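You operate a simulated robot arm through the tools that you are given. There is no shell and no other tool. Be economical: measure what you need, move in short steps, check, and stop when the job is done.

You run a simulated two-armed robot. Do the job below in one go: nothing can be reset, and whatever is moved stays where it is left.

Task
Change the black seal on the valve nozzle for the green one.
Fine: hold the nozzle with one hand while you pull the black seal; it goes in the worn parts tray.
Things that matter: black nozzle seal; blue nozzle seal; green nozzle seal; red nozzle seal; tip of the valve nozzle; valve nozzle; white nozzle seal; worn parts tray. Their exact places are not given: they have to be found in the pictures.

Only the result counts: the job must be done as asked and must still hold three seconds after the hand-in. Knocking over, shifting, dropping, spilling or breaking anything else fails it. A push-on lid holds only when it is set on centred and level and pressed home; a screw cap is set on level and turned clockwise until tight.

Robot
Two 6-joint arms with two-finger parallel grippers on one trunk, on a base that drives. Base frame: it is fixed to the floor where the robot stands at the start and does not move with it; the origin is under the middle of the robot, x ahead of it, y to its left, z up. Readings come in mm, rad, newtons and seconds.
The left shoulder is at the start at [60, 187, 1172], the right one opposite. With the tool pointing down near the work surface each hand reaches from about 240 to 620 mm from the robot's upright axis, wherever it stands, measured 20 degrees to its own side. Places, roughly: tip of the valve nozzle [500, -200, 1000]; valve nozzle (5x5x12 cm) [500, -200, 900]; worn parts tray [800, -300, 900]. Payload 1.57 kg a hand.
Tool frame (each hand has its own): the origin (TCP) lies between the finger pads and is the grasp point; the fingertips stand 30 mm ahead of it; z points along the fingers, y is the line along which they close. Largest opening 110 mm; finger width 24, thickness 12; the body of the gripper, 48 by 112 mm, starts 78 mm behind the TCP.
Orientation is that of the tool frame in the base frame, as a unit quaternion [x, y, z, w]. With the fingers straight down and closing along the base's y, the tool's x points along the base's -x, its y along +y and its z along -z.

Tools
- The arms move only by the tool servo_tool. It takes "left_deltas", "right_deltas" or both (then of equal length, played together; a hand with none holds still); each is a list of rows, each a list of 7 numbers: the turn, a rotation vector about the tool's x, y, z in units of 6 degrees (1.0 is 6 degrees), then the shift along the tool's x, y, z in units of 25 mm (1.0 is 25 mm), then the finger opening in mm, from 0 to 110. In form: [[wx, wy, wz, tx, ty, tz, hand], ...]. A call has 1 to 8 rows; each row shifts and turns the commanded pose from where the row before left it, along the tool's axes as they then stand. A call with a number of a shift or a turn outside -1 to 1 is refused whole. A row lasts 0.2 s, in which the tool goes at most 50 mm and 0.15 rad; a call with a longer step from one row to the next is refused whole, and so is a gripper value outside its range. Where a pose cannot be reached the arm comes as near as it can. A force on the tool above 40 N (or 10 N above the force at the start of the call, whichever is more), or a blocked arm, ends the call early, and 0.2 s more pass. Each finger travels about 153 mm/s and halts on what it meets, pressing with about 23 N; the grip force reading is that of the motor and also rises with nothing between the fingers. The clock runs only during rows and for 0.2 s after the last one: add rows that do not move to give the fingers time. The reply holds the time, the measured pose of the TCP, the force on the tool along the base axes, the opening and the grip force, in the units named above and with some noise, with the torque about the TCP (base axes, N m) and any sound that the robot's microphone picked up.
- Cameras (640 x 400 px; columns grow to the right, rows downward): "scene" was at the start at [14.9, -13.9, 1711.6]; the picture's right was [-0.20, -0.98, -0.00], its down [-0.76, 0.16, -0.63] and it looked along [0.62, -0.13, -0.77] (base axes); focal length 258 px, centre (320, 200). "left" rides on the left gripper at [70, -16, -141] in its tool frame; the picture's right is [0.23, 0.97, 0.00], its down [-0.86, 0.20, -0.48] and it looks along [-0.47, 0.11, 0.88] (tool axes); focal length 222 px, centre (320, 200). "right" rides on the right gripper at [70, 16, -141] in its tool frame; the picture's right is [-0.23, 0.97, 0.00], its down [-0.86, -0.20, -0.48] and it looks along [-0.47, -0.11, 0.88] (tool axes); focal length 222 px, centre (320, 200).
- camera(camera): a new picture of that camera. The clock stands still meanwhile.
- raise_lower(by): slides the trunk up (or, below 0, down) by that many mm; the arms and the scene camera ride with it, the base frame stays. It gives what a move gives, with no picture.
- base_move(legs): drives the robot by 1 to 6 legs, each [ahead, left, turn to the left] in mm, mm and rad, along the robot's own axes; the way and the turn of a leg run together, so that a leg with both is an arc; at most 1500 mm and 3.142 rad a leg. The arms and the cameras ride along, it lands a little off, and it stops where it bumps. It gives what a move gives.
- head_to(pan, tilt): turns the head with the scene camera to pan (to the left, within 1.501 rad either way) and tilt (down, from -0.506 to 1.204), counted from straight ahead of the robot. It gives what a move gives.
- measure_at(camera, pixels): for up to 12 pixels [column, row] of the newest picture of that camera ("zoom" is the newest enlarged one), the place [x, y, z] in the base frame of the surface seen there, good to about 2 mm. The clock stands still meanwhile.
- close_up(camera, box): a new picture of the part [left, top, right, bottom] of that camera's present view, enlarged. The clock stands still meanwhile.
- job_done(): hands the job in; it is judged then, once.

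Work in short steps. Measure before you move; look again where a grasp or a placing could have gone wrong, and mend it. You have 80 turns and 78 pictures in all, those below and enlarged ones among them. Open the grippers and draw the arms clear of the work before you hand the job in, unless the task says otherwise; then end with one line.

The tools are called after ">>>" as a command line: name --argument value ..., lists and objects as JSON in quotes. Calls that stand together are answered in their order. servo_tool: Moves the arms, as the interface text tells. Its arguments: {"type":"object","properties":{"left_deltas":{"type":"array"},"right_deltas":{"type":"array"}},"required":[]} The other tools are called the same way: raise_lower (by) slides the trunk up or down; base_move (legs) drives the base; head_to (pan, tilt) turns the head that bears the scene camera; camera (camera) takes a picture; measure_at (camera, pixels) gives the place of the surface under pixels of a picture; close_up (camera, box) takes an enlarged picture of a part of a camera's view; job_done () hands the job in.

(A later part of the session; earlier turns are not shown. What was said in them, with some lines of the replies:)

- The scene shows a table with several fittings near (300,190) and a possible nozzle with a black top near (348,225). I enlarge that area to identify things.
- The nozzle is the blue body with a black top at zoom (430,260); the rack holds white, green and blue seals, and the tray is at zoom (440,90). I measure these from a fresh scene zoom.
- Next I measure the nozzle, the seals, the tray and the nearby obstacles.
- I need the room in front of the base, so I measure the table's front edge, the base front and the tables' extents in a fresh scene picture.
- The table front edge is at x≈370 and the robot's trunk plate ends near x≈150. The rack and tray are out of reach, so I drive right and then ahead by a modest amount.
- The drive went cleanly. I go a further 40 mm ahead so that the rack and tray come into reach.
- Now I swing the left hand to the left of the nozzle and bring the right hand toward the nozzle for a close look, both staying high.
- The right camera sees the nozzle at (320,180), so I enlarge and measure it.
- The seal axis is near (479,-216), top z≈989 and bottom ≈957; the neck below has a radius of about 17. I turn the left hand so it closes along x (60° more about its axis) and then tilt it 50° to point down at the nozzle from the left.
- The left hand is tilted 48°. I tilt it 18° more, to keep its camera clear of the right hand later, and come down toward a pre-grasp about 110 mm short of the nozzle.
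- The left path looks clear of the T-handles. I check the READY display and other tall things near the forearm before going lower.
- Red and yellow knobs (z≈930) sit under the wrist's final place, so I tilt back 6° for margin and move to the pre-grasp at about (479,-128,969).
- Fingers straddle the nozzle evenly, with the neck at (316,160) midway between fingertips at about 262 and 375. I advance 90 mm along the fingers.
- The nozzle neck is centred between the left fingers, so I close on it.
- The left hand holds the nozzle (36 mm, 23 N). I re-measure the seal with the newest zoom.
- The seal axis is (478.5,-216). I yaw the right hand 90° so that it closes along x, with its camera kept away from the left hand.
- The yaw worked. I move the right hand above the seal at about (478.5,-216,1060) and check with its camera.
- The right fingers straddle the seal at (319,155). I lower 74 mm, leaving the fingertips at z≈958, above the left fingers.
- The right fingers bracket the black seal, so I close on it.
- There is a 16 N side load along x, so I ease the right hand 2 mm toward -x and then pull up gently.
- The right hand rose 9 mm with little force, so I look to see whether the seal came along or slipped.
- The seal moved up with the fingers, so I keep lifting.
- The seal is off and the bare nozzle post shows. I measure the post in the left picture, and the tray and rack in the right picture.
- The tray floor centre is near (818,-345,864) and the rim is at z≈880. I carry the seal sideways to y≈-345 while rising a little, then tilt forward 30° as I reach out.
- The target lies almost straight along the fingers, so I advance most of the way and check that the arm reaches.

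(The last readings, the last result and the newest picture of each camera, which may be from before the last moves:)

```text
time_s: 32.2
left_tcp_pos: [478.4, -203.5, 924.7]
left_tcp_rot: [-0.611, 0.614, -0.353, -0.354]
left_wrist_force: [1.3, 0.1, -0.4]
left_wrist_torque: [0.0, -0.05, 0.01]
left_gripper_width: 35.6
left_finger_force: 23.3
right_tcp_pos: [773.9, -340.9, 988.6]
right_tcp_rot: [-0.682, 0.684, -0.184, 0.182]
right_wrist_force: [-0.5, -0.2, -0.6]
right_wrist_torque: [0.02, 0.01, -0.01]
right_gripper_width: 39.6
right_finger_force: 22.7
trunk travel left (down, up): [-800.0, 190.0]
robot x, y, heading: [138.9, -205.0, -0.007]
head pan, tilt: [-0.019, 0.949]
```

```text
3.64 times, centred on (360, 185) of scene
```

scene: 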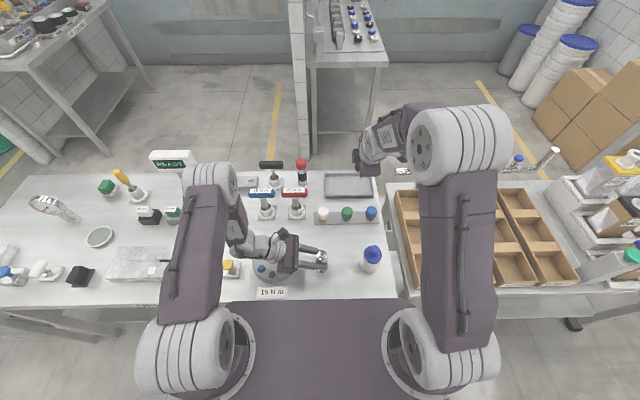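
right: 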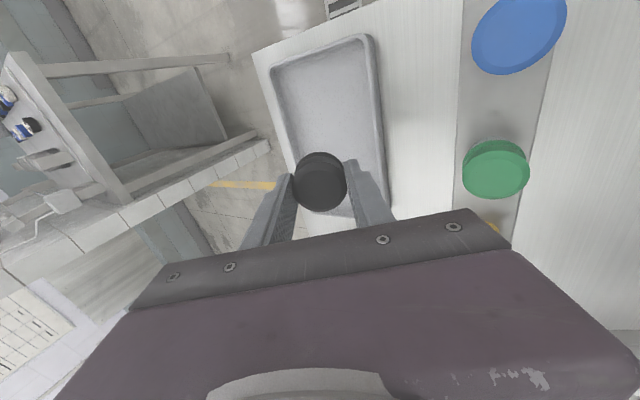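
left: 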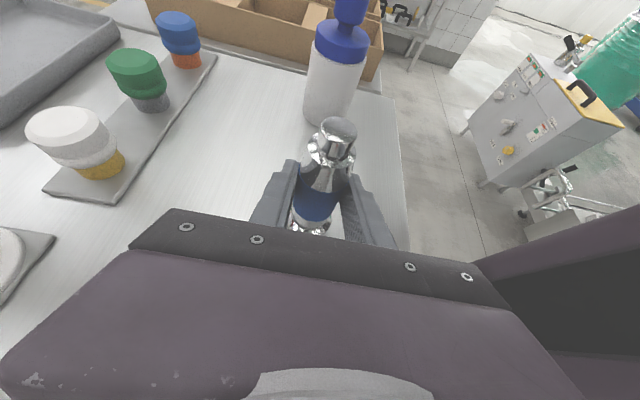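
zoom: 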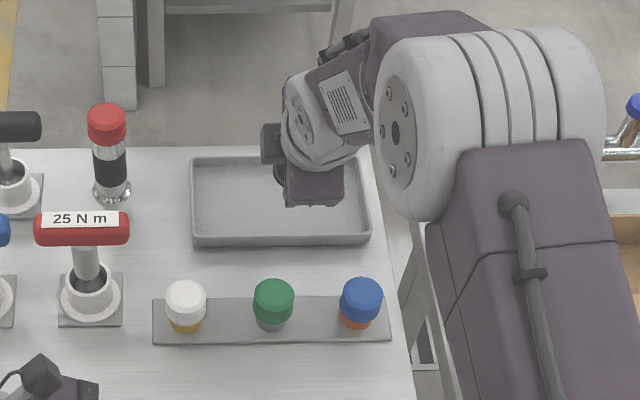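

Reach is fine. I advance a further 72 mm along the fingers, to about (810,-341,926).

>>> servo_tool --right_deltas '[[0, 0, 0, 0.05, 0, 0.8, 10], [0, 0, 0, 0.05, 0, 0.8, 10], [0, 0, 0, 0, 0, 0.8, 10], [0, 0, 0, 0, 0, 0.4, 10], [0, 0, 0, 0, 0, 0, 10]]'

>>> camera --camera "right"

```text
time_s: 33.4
left_tcp_pos: [477.0, -204.3, 924.8]
left_tcp_rot: [-0.611, 0.614, -0.352, -0.354]
left_wrist_force: [0.6, 0.0, -0.4]
left_wrist_torque: [-0.05, -0.02, 0.02]
left_gripper_width: 35.8
left_finger_force: 23.8
right_tcp_pos: [809.3, -347.0, 927.3]
right_tcp_rot: [-0.682, 0.685, -0.183, 0.182]
right_wrist_force: [0.4, 0.2, -0.4]
right_wrist_torque: [0.02, 0.02, -0.02]
right_gripper_width: 39.4
right_finger_force: 22.8
trunk travel left (down, up): [-800.0, 190.0]
robot x, y, heading: [138.3, -202.6, -0.003]
head pan, tilt: [-0.019, 0.949]
```

```text
46 pictures are left
```

right: 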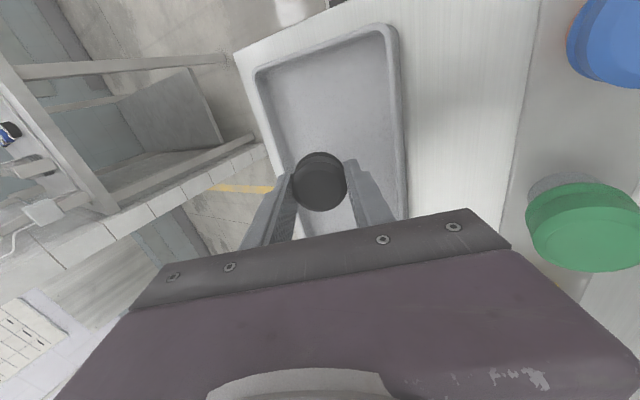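

I lower 12 mm straight down and open moderately to let the seal down in the tray.

>>> servo_tool --right_deltas '[[0, 0, 0, 0, 0.12, 0.2, 10], [0, 0, 0, 0, 0.12, 0.2, 10], [0, 0, 0, 0, 0, 0, 10], [0, 0, 0, 0, 0, 0, 48], [0, 0, 0, 0, 0, 0, 58], [0, 0, 0, 0, 0, 0, 58]]'

>>> camera --camera "right"

```text
time_s: 34.8
left_tcp_pos: [478.2, -204.2, 925.8]
left_tcp_rot: [-0.611, 0.613, -0.353, -0.354]
left_wrist_force: [-0.4, -0.5, -0.7]
left_wrist_torque: [0.0, 0.03, 0.02]
left_gripper_width: 36.0
left_finger_force: 22.6
right_tcp_pos: [807.0, -346.2, 916.4]
right_tcp_rot: [-0.682, 0.684, -0.184, 0.183]
right_wrist_force: [-1.2, -0.5, 0.2]
right_wrist_torque: [-0.02, 0.01, -0.02]
right_gripper_width: 58.1
right_finger_force: 0.0
trunk travel left (down, up): [-800.0, 190.0]
robot x, y, heading: [139.0, -204.7, -0.002]
head pan, tilt: [-0.019, 0.949]
```

```text
45 pictures are left
```

right: 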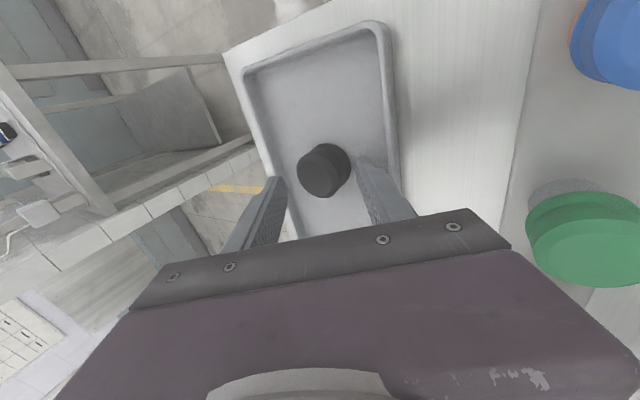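

The black seal stands in the tray. I retract along the fingers and undo the tilt.

>>> servo_tool --right_deltas '[[0, 0, 0, 0, 0, -0.6, 58], [0, 0, 0, 0, 0, -0.9, 58], [0, 0, 0, 0, 0, -0.9, 58], [0, 0, 0, 0, 0, -0.9, 58], [0, 0, 0, 0, 0, -0.9, 58], [0, 0, 0, 0, 0, -0.9, 58], [0, 0, 0, 0, 0, -0.9, 58], [0, 0, 0, 0, 0, 0, 58]]'

>>> servo_tool --right_deltas '[[-1, 0, 0, 0, 0.3, 0, 70], [-1, 0, 0, 0, 0.3, 0, 70], [-1, 0, 0, 0, 0.3, 0, 70], [-1, 0, 0, 0, 0.3, 0, 70], [-1, 0, 0, -0.5, 0.3, 0, 70], [0, 0, 0, -0.7, 0.5, 0, 70], [0, 0, 0, 0, 0, 0, 70]]'

>>> camera --camera "right"

>>> close_up --camera "scene" --box '[280, 130, 440, 240]'

```text
time_s: 36.6
left_tcp_pos: [477.9, -203.5, 924.5]
left_tcp_rot: [-0.611, 0.613, -0.354, -0.355]
left_wrist_force: [-1.1, -0.9, 1.3]
left_wrist_torque: [0.06, 0.11, 0.0]
left_gripper_width: 35.6
left_finger_force: 23.3
right_tcp_pos: [732.2, -345.1, 1046.9]
right_tcp_rot: [-0.681, 0.685, -0.183, 0.182]
right_wrist_force: [0.4, 0.7, -0.5]
right_wrist_torque: [0.02, 0.02, -0.02]
right_gripper_width: 58.0
right_finger_force: 0.1
trunk travel left (down, up): [-800.0, 190.0]
robot x, y, heading: [138.5, -202.8, -0.005]
head pan, tilt: [-0.019, 0.949]
```

```text
time_s: 38.2
left_tcp_pos: [478.4, -204.2, 925.3]
left_tcp_rot: [-0.611, 0.614, -0.353, -0.354]
left_wrist_force: [-1.0, 1.1, 1.8]
left_wrist_torque: [-0.02, 0.14, -0.03]
left_gripper_width: 35.8
left_finger_force: 23.0
right_tcp_pos: [686.8, -315.7, 1035.4]
right_tcp_rot: [-0.706, 0.708, 0.0, 0.0]
right_wrist_force: [-0.4, 0.4, 0.6]
right_wrist_torque: [0.05, -0.02, -0.03]
right_gripper_width: 70.0
right_finger_force: 0.0
trunk travel left (down, up): [-800.0, 190.0]
robot x, y, heading: [139.9, -202.4, -0.004]
head pan, tilt: [-0.019, 0.949]
```

```text
44 pictures are left
```

right: 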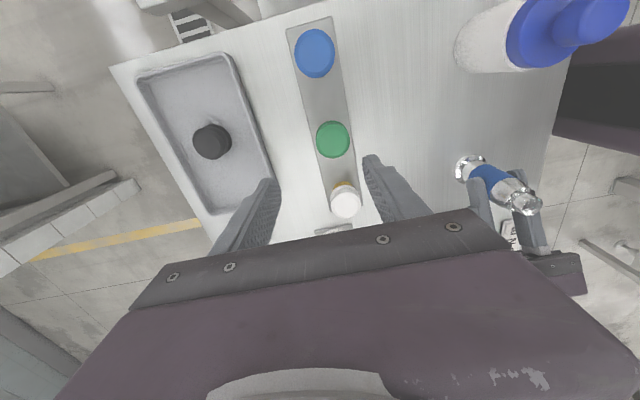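

```text
3.64 times, centred on (360, 185) of scene
```

zoom: 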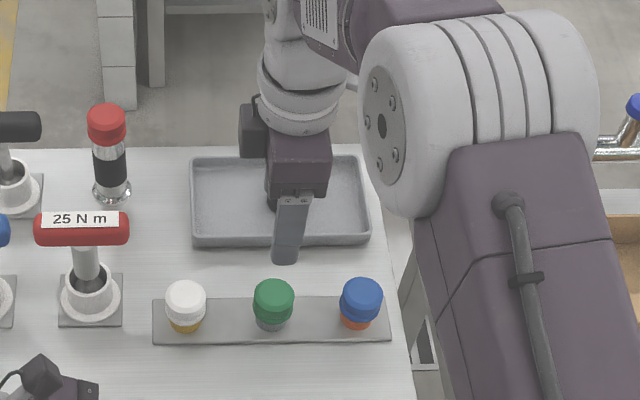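

The black seal sits in the tray at (212,142). I zoom on the green seal and measure it.

>>> close_up --camera "right" --box '[285, 105, 381, 165]'

>>> measure_at --camera "right" --pixels '[[333, 139], [320, 139], [346, 139], [333, 124], [333, 151], [341, 156], [345, 205], [315, 53]]'

```text
6.67 times, centred on (333, 135) of right
```

zoom: 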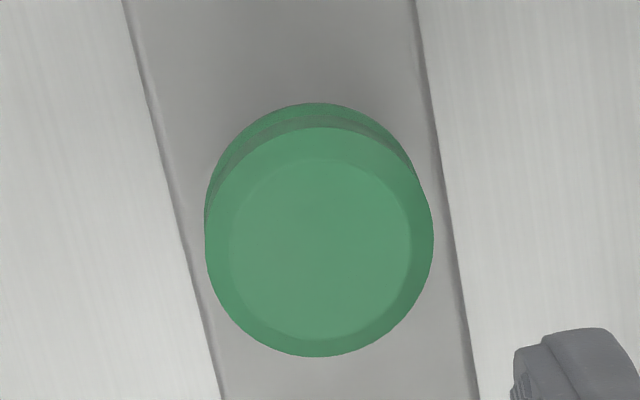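

```text
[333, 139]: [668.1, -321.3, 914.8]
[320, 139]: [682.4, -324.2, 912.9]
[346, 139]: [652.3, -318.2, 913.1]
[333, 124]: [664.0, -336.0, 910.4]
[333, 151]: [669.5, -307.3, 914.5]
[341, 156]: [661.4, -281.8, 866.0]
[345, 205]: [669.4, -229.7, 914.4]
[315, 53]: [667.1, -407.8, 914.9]
```

The green seal's axis is (668,-318.5), top z≈915. I centre the hand over it and descend to z≈950 first.

>>> servo_tool --right_deltas '[[0, 0, 0, 0.06, 0.38, 0.2, 70], [0, 0, 0, 0.06, 0.38, 0.8, 70], [0, 0, 0, 0, 0, 0.8, 70], [0, 0, 0, 0, 0, 0.8, 70], [0, 0, 0, 0, 0, 0.8, 70], [0, 0, 0, 0, 0, 0, 70]]'

>>> camera --camera "right"

```text
time_s: 39.6
left_tcp_pos: [477.3, -204.2, 925.1]
left_tcp_rot: [-0.611, 0.614, -0.352, -0.354]
left_wrist_force: [0.2, -0.2, -0.6]
left_wrist_torque: [-0.03, 0.08, 0.0]
left_gripper_width: 35.8
left_finger_force: 23.3
right_tcp_pos: [666.3, -317.4, 949.1]
right_tcp_rot: [-0.706, 0.709, -0.001, 0.0]
right_wrist_force: [-0.2, 0.0, -0.4]
right_wrist_torque: [0.04, -0.01, 0.01]
right_gripper_width: 70.1
right_finger_force: 0.1
trunk travel left (down, up): [-800.0, 190.0]
robot x, y, heading: [136.4, -200.9, -0.006]
head pan, tilt: [-0.019, 0.949]
```

```text
41 pictures are left
```

right: 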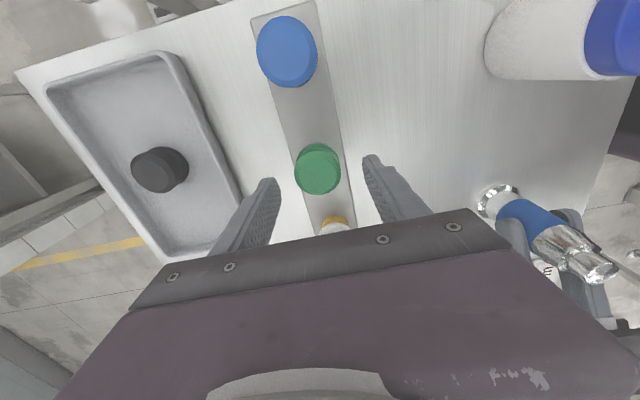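

It is centred, so I descend 37 mm and close gently.

>>> servo_tool --right_deltas '[[0, 0, 0, 0.03, -0.04, 0.7, 70], [0, 0, 0, 0, 0, 0.8, 70], [0, 0, 0, 0, 0, 0, 70], [0, 0, 0, 0, 0, 0, 50], [0, 0, 0, 0, 0, 0, 42], [0, 0, 0, 0, 0, 0, 20], [0, 0, 0, 0, 0, 0, 10], [0, 0, 0, 0, 0, 0, 10]]'

>>> camera --camera "right"

```text
time_s: 41.4
left_tcp_pos: [478.0, -204.0, 925.4]
left_tcp_rot: [-0.61, 0.614, -0.353, -0.355]
left_wrist_force: [-0.4, 0.5, -0.1]
left_wrist_torque: [0.02, 0.06, 0.0]
left_gripper_width: 35.8
left_finger_force: 22.7
right_tcp_pos: [668.6, -316.8, 910.4]
right_tcp_rot: [-0.706, 0.709, 0.0, -0.001]
right_wrist_force: [-0.5, 1.0, -0.1]
right_wrist_torque: [0.04, -0.01, -0.03]
right_gripper_width: 40.0
right_finger_force: 22.5
trunk travel left (down, up): [-800.0, 190.0]
robot x, y, heading: [140.3, -204.4, -0.003]
head pan, tilt: [-0.019, 0.949]
```

```text
40 pictures are left
```

right: 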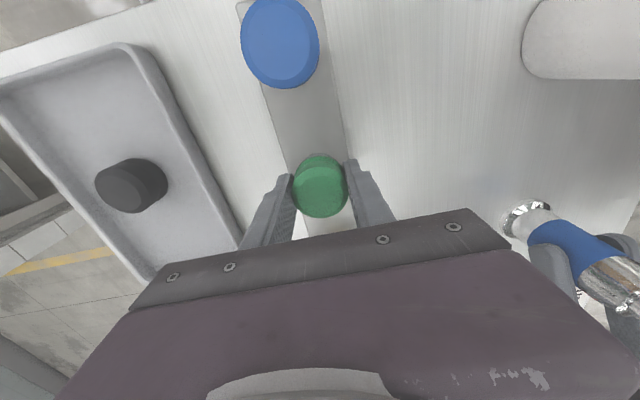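

The green seal is gripped at 40 mm with no side load. I lift it gently.

>>> servo_tool --right_deltas '[[0, 0, 0, 0, 0, -0.15, 10], [0, 0, 0, 0, 0, -0.3, 10], [0, 0, 0, 0, 0, -0.6, 10], [0, 0, 0, 0, 0, -1, 10], [0, 0, 0, 0, 0, -1, 10], [0, 0, 0, 0, 0, -1, 10], [0, 0, 0, 0, 0, -1, 10], [0, 0, 0, 0, 0, -1, 10]]'

>>> camera --camera "right"

>>> close_up --camera "scene" --box '[280, 130, 440, 240]'

```text
time_s: 43.2
left_tcp_pos: [478.3, -204.8, 926.1]
left_tcp_rot: [-0.611, 0.614, -0.353, -0.354]
left_wrist_force: [0.2, 0.5, 0.9]
left_wrist_torque: [0.02, 0.08, 0.01]
left_gripper_width: 35.7
left_finger_force: 23.0
right_tcp_pos: [667.4, -317.2, 1062.4]
right_tcp_rot: [-0.705, 0.709, 0.001, -0.001]
right_wrist_force: [0.1, 0.5, -0.5]
right_wrist_torque: [-0.03, 0.01, 0.02]
right_gripper_width: 39.5
right_finger_force: 22.5
trunk travel left (down, up): [-800.0, 190.0]
robot x, y, heading: [138.4, -202.2, -0.003]
head pan, tilt: [-0.019, 0.949]
```

```text
39 pictures are left
```

right: 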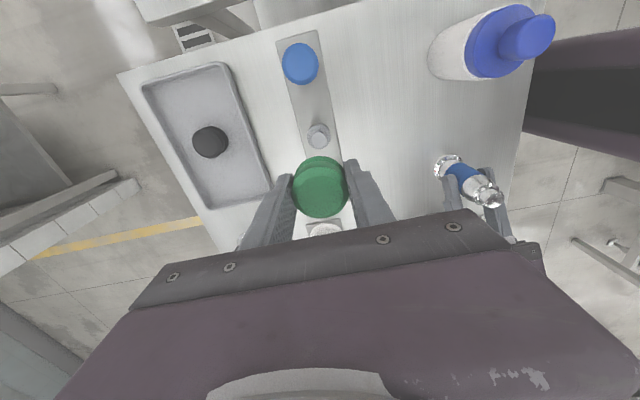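

```text
3.64 times, centred on (360, 185) of scene
```

zoom: 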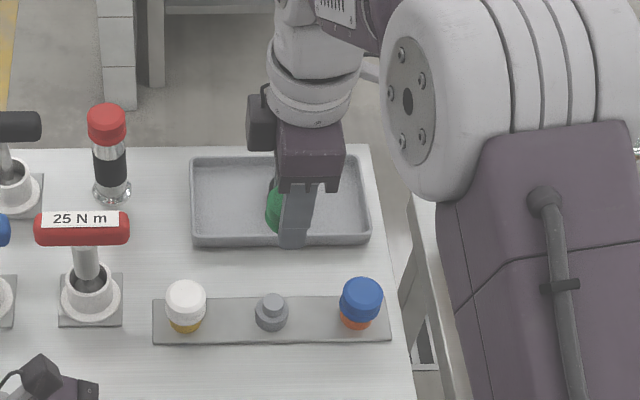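

The green seal came off its peg. I measure the seal in the hand relative to the TCP, and the nozzle post again.

>>> measure_at --camera "right" --pixels '[[320, 190], [300, 188], [340, 186], [320, 172], [320, 210], [320, 160]]'

>>> close_up --camera "left" --box '[270, 100, 400, 200]'

```text
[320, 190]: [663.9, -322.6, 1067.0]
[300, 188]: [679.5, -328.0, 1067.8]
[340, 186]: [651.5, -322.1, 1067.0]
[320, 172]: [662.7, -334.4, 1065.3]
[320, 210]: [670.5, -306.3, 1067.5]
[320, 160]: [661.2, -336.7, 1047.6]
```

```text
4.00 times, centred on (335, 150) of left
```

zoom: 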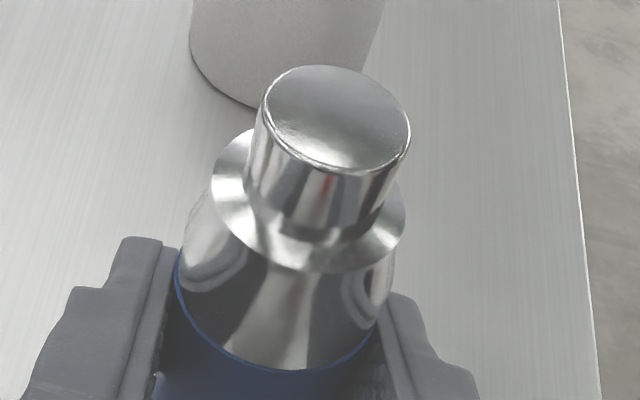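

>>> measure_at --camera "zoom" --pixels '[[337, 117], [337, 75], [335, 165], [270, 105], [405, 135], [320, 200], [310, 255], [235, 175]]'

```text
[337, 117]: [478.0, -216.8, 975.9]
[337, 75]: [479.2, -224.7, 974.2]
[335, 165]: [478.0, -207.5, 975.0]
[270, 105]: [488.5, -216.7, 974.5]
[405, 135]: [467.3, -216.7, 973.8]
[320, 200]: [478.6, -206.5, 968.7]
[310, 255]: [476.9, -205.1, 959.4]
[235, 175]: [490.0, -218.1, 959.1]
```

The post centre is (478,-216.5), top 974.5, shoulder 959. The seal top is 4.6 mm above the TCP, so it is seated when the TCP is at z≈984.5. I carry it over the post at z≈1060.

>>> servo_tool --right_deltas '[[0, 0, 0, -0.51, 0.945, 0, 10], [0, 0, 0, -0.51, 0.945, 0, 10], [0, 0, 0, -0.51, 0.945, 0, 10], [0, 0, 0, -0.51, 0.945, 0, 10], [0, 0, 0, -0.51, 0.945, 0, 10], [0, 0, 0, -0.51, 0.945, 0, 10], [0, 0, 0, -0.51, 0.945, 0, 10], [0, 0, 0, -0.51, 0.945, 0, 10]]'

>>> servo_tool --right_deltas '[[0, 0, 0, 0, 0, 0, 10], [0, 0, 0, 0, 0, 0, 10]]'

>>> camera --camera "right"

>>> camera --camera "left"

```text
time_s: 45.0
left_tcp_pos: [479.1, -204.1, 925.3]
left_tcp_rot: [-0.611, 0.613, -0.354, -0.354]
left_wrist_force: [-1.2, 0.9, 0.8]
left_wrist_torque: [0.04, 0.1, -0.07]
left_gripper_width: 35.9
left_finger_force: 23.1
right_tcp_pos: [479.3, -215.8, 1061.9]
right_tcp_rot: [-0.706, 0.709, -0.001, 0.0]
right_wrist_force: [0.4, -0.3, -0.2]
right_wrist_torque: [0.01, 0.0, -0.01]
right_gripper_width: 39.9
right_finger_force: 23.4
trunk travel left (down, up): [-800.0, 190.0]
robot x, y, heading: [140.9, -201.5, -0.006]
head pan, tilt: [-0.019, 0.949]
```

```text
time_s: 45.6
left_tcp_pos: [478.3, -203.6, 924.4]
left_tcp_rot: [-0.611, 0.614, -0.353, -0.355]
left_wrist_force: [0.0, 0.3, 1.1]
left_wrist_torque: [-0.02, 0.13, 0.03]
left_gripper_width: 35.9
left_finger_force: 22.9
right_tcp_pos: [480.7, -215.5, 1063.4]
right_tcp_rot: [-0.706, 0.708, 0.0, 0.0]
right_wrist_force: [0.3, 0.1, -0.4]
right_wrist_torque: [0.02, 0.01, 0.02]
right_gripper_width: 40.0
right_finger_force: 22.7
trunk travel left (down, up): [-800.0, 190.0]
robot x, y, heading: [139.4, -201.1, -0.002]
head pan, tilt: [-0.019, 0.949]
```

```text
36 pictures are left
```

right: 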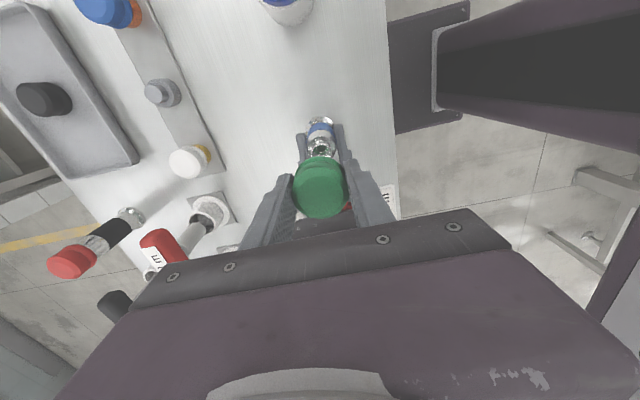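

```text
35 pictures are left
```

left: 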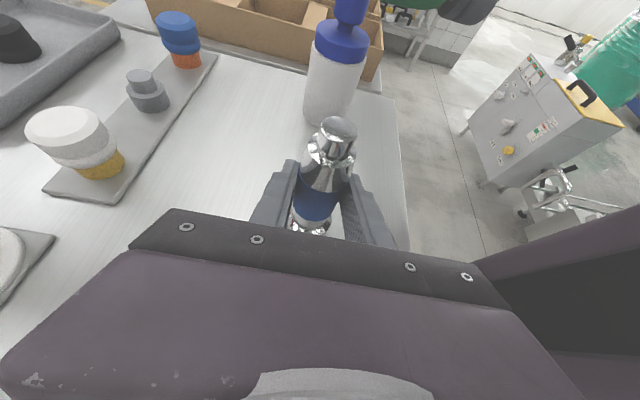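

Readings average (480,-215.7), so I shift 1.5 mm toward -x and lower to just above the post, then check with the left camera.

>>> servo_tool --right_deltas '[[0, 0, 0, 0.01, 0.06, 0.7, 10], [0, 0, 0, 0, 0, 0.7, 10], [0, 0, 0, 0, 0, 0.7, 10], [0, 0, 0, 0, 0, 0, 10], [0, 0, 0, 0, 0, 0, 10]]'

>>> close_up --camera "left" --box '[240, 40, 420, 200]'

>>> close_up --camera "right" --box '[240, 100, 400, 230]'

```text
time_s: 46.8
left_tcp_pos: [478.1, -204.1, 924.8]
left_tcp_rot: [-0.61, 0.614, -0.353, -0.355]
left_wrist_force: [-0.2, -0.9, 0.0]
left_wrist_torque: [0.01, -0.03, 0.01]
left_gripper_width: 35.5
left_finger_force: 23.0
right_tcp_pos: [477.0, -215.8, 1011.3]
right_tcp_rot: [-0.706, 0.708, -0.001, -0.001]
right_wrist_force: [-0.7, 0.1, -0.1]
right_wrist_torque: [0.0, 0.01, -0.02]
right_gripper_width: 39.6
right_finger_force: 23.0
trunk travel left (down, up): [-800.0, 190.0]
robot x, y, heading: [139.7, -200.7, -0.006]
head pan, tilt: [-0.019, 0.949]
```

```text
2.50 times, centred on (330, 120) of left
```

zoom: 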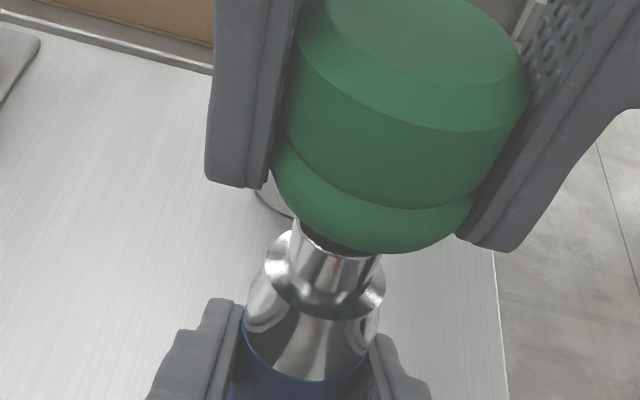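

```text
3.08 times, centred on (320, 165) of right
```

zoom: 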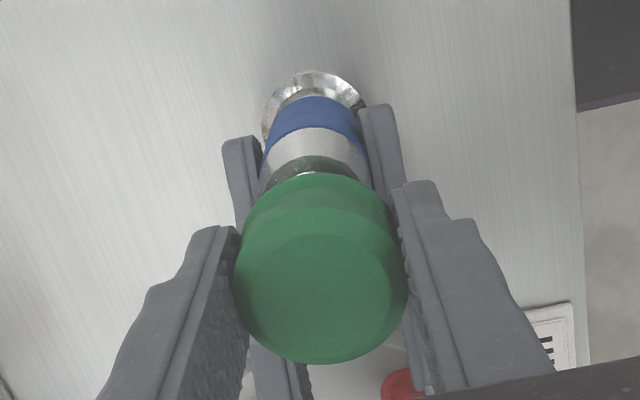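

The seal is aligned over the post. I lower it slowly in small steps, watching the force.

>>> servo_tool --right_deltas '[[0, 0, 0, -0.01, -0.03, 0.2, 10], [0, 0, 0, 0, 0, 0.2, 10], [0, 0, 0, 0, 0, 0.2, 10], [0, 0, 0, 0, 0, 0, 10]]'

>>> servo_tool --right_deltas '[[0, 0, 0, 0, 0, 0.12, 10], [0, 0, 0, 0, 0, 0.12, 10], [0, 0, 0, 0, 0, 0, 10]]'

```text
time_s: 47.8
left_tcp_pos: [477.3, -203.8, 926.8]
left_tcp_rot: [-0.611, 0.614, -0.353, -0.355]
left_wrist_force: [-4.2, 6.6, 1.0]
left_wrist_torque: [-0.18, -0.33, -0.12]
left_gripper_width: 36.0
left_finger_force: 22.8
right_tcp_pos: [476.9, -214.6, 995.1]
right_tcp_rot: [-0.706, 0.708, 0.001, 0.0]
right_wrist_force: [5.6, -6.1, 2.3]
right_wrist_torque: [-0.14, -0.12, -0.02]
right_gripper_width: 39.5
right_finger_force: 22.4
trunk travel left (down, up): [-800.0, 190.0]
robot x, y, heading: [137.8, -202.8, -0.001]
head pan, tilt: [-0.019, 0.949]
```

```text
time_s: 48.6
left_tcp_pos: [478.4, -203.9, 925.1]
left_tcp_rot: [-0.611, 0.614, -0.353, -0.354]
left_wrist_force: [-0.5, 4.9, -0.6]
left_wrist_torque: [-0.07, 0.08, 0.03]
left_gripper_width: 35.7
left_finger_force: 23.0
right_tcp_pos: [477.6, -213.9, 988.6]
right_tcp_rot: [-0.706, 0.708, 0.001, 0.0]
right_wrist_force: [0.4, -4.1, 3.7]
right_wrist_torque: [-0.14, -0.02, 0.0]
right_gripper_width: 39.8
right_finger_force: 22.7
trunk travel left (down, up): [-800.0, 190.0]
robot x, y, heading: [139.2, -201.7, -0.002]
head pan, tilt: [-0.019, 0.949]
```

The seal is sliding onto the post with small forces. I centre 0.8 mm in -y and continue pressing.

>>> servo_tool --right_deltas '[[0, 0, 0, 0.03, 0, 0.08, 10], [0, 0, 0, 0, 0, 0.08, 10], [0, 0, 0, 0, 0, 0.06, 10], [0, 0, 0, 0, 0, 0, 10]]'

>>> close_up --camera "left" --box '[240, 40, 420, 200]'

```text
time_s: 49.6
left_tcp_pos: [478.4, -203.6, 924.9]
left_tcp_rot: [-0.611, 0.613, -0.354, -0.354]
left_wrist_force: [2.1, 7.6, -0.9]
left_wrist_torque: [-0.07, -0.29, -0.09]
left_gripper_width: 35.9
left_finger_force: 23.6
right_tcp_pos: [478.0, -217.0, 984.5]
right_tcp_rot: [-0.706, 0.708, 0.0, 0.0]
right_wrist_force: [2.5, -8.4, 14.7]
right_wrist_torque: [-0.22, -0.08, 0.0]
right_gripper_width: 39.9
right_finger_force: 22.9
trunk travel left (down, up): [-800.0, 190.0]
robot x, y, heading: [140.1, -203.7, -0.005]
head pan, tilt: [-0.019, 0.949]
```

```text
2.50 times, centred on (330, 120) of left
```

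zoom: 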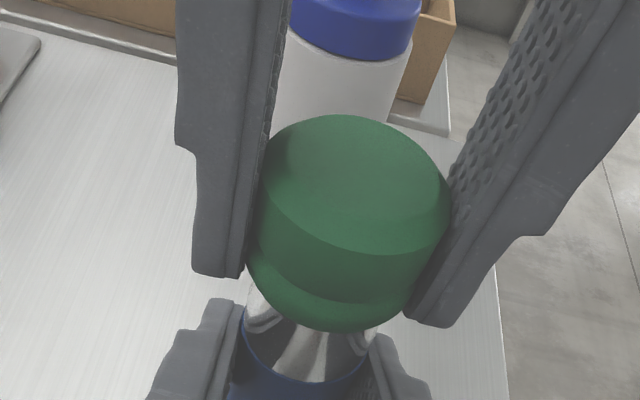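

The vertical force is 15 N at the expected seated height (984.5). I ease 1.5 mm toward -y to relieve the side load and press a little more.

>>> servo_tool --right_deltas '[[0, 0, 0, 0.06, -0.01, 0, 10], [0, 0, 0, 0, 0, 0.04, 10], [0, 0, 0, 0, 0, 0.04, 10], [0, 0, 0, 0, 0, 0, 10]]'

```text
time_s: 50.6
left_tcp_pos: [477.3, -203.8, 925.4]
left_tcp_rot: [-0.612, 0.614, -0.353, -0.352]
left_wrist_force: [9.2, -4.7, -10.9]
left_wrist_torque: [0.29, -0.3, 0.14]
left_gripper_width: 35.8
left_finger_force: 23.0
right_tcp_pos: [478.5, -217.3, 983.1]
right_tcp_rot: [-0.706, 0.708, 0.0, 0.001]
right_wrist_force: [-2.0, 3.0, 31.6]
right_wrist_torque: [0.07, 0.04, -0.04]
right_gripper_width: 40.0
right_finger_force: 22.7
trunk travel left (down, up): [-800.0, 190.0]
robot x, y, heading: [141.6, -204.6, -0.001]
head pan, tilt: [-0.019, 0.949]
```

The press reached 32 N with hardly any motion, so it is seated. I open the right fingers and check the height.

>>> servo_tool --right_deltas '[[0, 0, 0, 0, 0, -0.04, 10], [0, 0, 0, 0, 0, 0, 46], [0, 0, 0, 0, 0, 0, 70], [0, 0, 0, 0, 0, -0.5, 70], [0, 0, 0, 0, 0, -1, 70], [0, 0, 0, 0, 0, -1, 70], [0, 0, 0, 0, 0, -1, 70], [0, 0, 0, 0, 0, 0, 70]]'

>>> close_up --camera "left" --box '[240, 40, 420, 200]'

>>> measure_at --camera "zoom" --pixels '[[350, 180], [350, 130], [350, 240], [275, 180], [435, 200], [325, 310], [330, 290]]'

```text
time_s: 52.4
left_tcp_pos: [478.2, -204.6, 925.2]
left_tcp_rot: [-0.611, 0.613, -0.353, -0.354]
left_wrist_force: [0.4, 0.2, 0.1]
left_wrist_torque: [0.03, 0.01, 0.02]
left_gripper_width: 35.8
left_finger_force: 23.4
right_tcp_pos: [477.5, -217.5, 1070.5]
right_tcp_rot: [-0.706, 0.708, 0.0, 0.0]
right_wrist_force: [-0.2, -0.2, 0.6]
right_wrist_torque: [0.03, 0.02, -0.02]
right_gripper_width: 70.0
right_finger_force: 0.1
trunk travel left (down, up): [-800.0, 190.0]
robot x, y, heading: [141.3, -206.5, -0.001]
head pan, tilt: [-0.019, 0.949]
```

```text
2.50 times, centred on (330, 120) of left
```

zoom: 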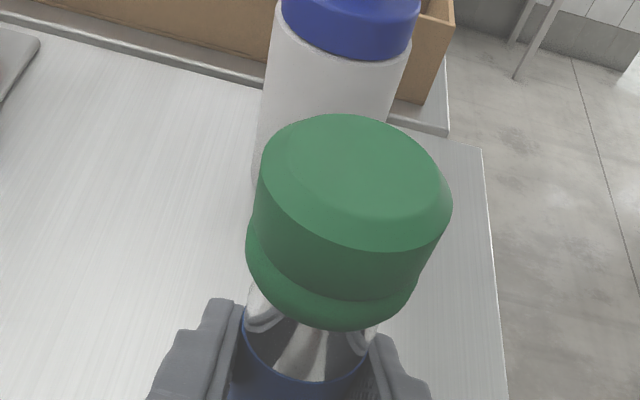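

```text
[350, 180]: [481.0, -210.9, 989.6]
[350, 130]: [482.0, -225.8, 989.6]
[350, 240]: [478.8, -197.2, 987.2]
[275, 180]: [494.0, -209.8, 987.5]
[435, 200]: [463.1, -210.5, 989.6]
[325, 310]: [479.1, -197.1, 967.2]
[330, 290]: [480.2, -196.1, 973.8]
```

The green seal's top is level at z≈989, the same as the black one was. I raise the right hand clear, then open the left hand and withdraw it along its fingers.

>>> servo_tool --right_deltas '[[0, 0, 0, 0.3, 0, -1, 70], [0, 0, 0, 0.6, 0, -1, 70], [0, 0, 0, 0.8, 0, -1, 70], [0, 0, 0, 0.8, 0, -1, 70], [0, 0, 0, 0.8, 0, -1, 70], [0, 0, 0, 0.8, 0, -0.6, 70], [0, 0, 0, 0, 0, 0, 70]]'

>>> servo_tool --left_deltas '[[0, 0, 0, 0, 0, 0, 38], [0, 0, 0, 0, 0, 0, 46], [0, 0, 0, 0, 0, 0, 80], [0, 0, 0, 0, 0, 0, 80], [0, 0, 0, 0, 0, -0.5, 80], [0, 0, 0, 0, 0, -1, 80], [0, 0, 0, 0, 0, -1, 80], [0, 0, 0, 0, 0, -1, 80]]'

>>> servo_tool --left_deltas '[[0, 0, 0, 0.5, 0, -0.8, 80], [0, 0, 0, 0.8, 0, -0.8, 80], [0, 0, 0, 0.8, 0, -0.8, 80], [0, 0, 0, 0.8, 0, -0.8, 80], [0, 0, 0, 0.8, 0, -0.8, 80], [0, 0, 0, 0.8, 0, -0.8, 80], [0, 0, 0, 0, 0, 0, 80]]'

>>> camera --camera "scene"

>>> camera --camera "left"

```text
time_s: 54.0
left_tcp_pos: [478.7, -204.9, 925.9]
left_tcp_rot: [-0.611, 0.614, -0.352, -0.355]
left_wrist_force: [-1.0, 0.0, 0.0]
left_wrist_torque: [-0.02, 0.01, 0.03]
left_gripper_width: 35.8
left_finger_force: 22.7
right_tcp_pos: [476.1, -320.0, 1210.2]
right_tcp_rot: [-0.706, 0.708, 0.0, 0.0]
right_wrist_force: [0.2, -0.5, 0.3]
right_wrist_torque: [0.0, 0.01, -0.03]
right_gripper_width: 70.2
right_finger_force: 0.1
trunk travel left (down, up): [-800.0, 190.0]
robot x, y, heading: [141.2, -201.7, -0.002]
head pan, tilt: [-0.019, 0.949]
```

```text
time_s: 55.8
left_tcp_pos: [478.5, -129.4, 968.2]
left_tcp_rot: [-0.61, 0.615, -0.352, -0.355]
left_wrist_force: [0.2, 0.6, 0.2]
left_wrist_torque: [0.02, 0.0, -0.02]
left_gripper_width: 79.9
left_finger_force: 0.1
right_tcp_pos: [476.2, -320.2, 1212.1]
right_tcp_rot: [-0.706, 0.709, 0.0, 0.0]
right_wrist_force: [0.1, 0.4, 0.6]
right_wrist_torque: [-0.01, 0.02, -0.03]
right_gripper_width: 70.2
right_finger_force: 0.0
trunk travel left (down, up): [-800.0, 190.0]
robot x, y, heading: [138.8, -204.4, 0.001]
head pan, tilt: [-0.019, 0.949]
```

```text
time_s: 57.4
left_tcp_pos: [479.0, -82.8, 1127.3]
left_tcp_rot: [-0.612, 0.613, -0.354, -0.354]
left_wrist_force: [-0.9, -0.6, 0.6]
left_wrist_torque: [-0.03, 0.01, 0.02]
left_gripper_width: 79.9
left_finger_force: 0.1
right_tcp_pos: [477.2, -318.9, 1210.1]
right_tcp_rot: [-0.706, 0.708, 0.0, 0.0]
right_wrist_force: [-0.4, 0.7, 0.1]
right_wrist_torque: [0.0, 0.0, 0.0]
right_gripper_width: 69.9
right_finger_force: 0.0
trunk travel left (down, up): [-800.0, 190.0]
robot x, y, heading: [139.1, -201.6, -0.003]
head pan, tilt: [-0.019, 0.949]
```

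```text
30 pictures are left
```

scene: 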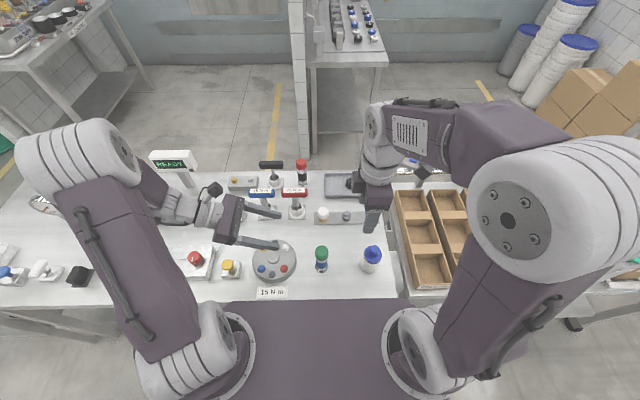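

```text
29 pictures are left
```

left: 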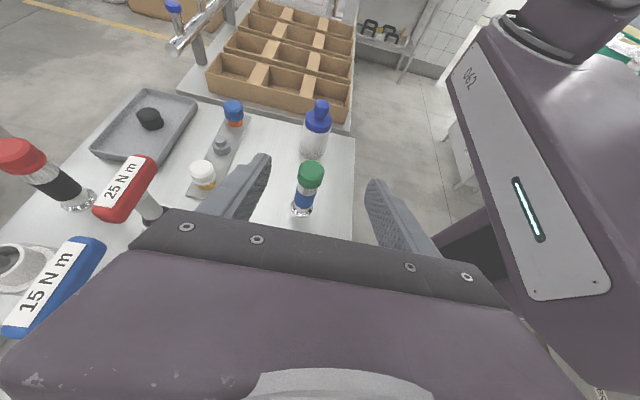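

The nozzle stands upright with the green seal on, the black seal lies in the tray, nothing else moved, and both hands are open and clear. I hand in.

>>> job_done

```text
The job is handed in.
```

The valve nozzle now has the green seal in place of the black one, and the black seal is in the worn parts tray. The job is handed in.
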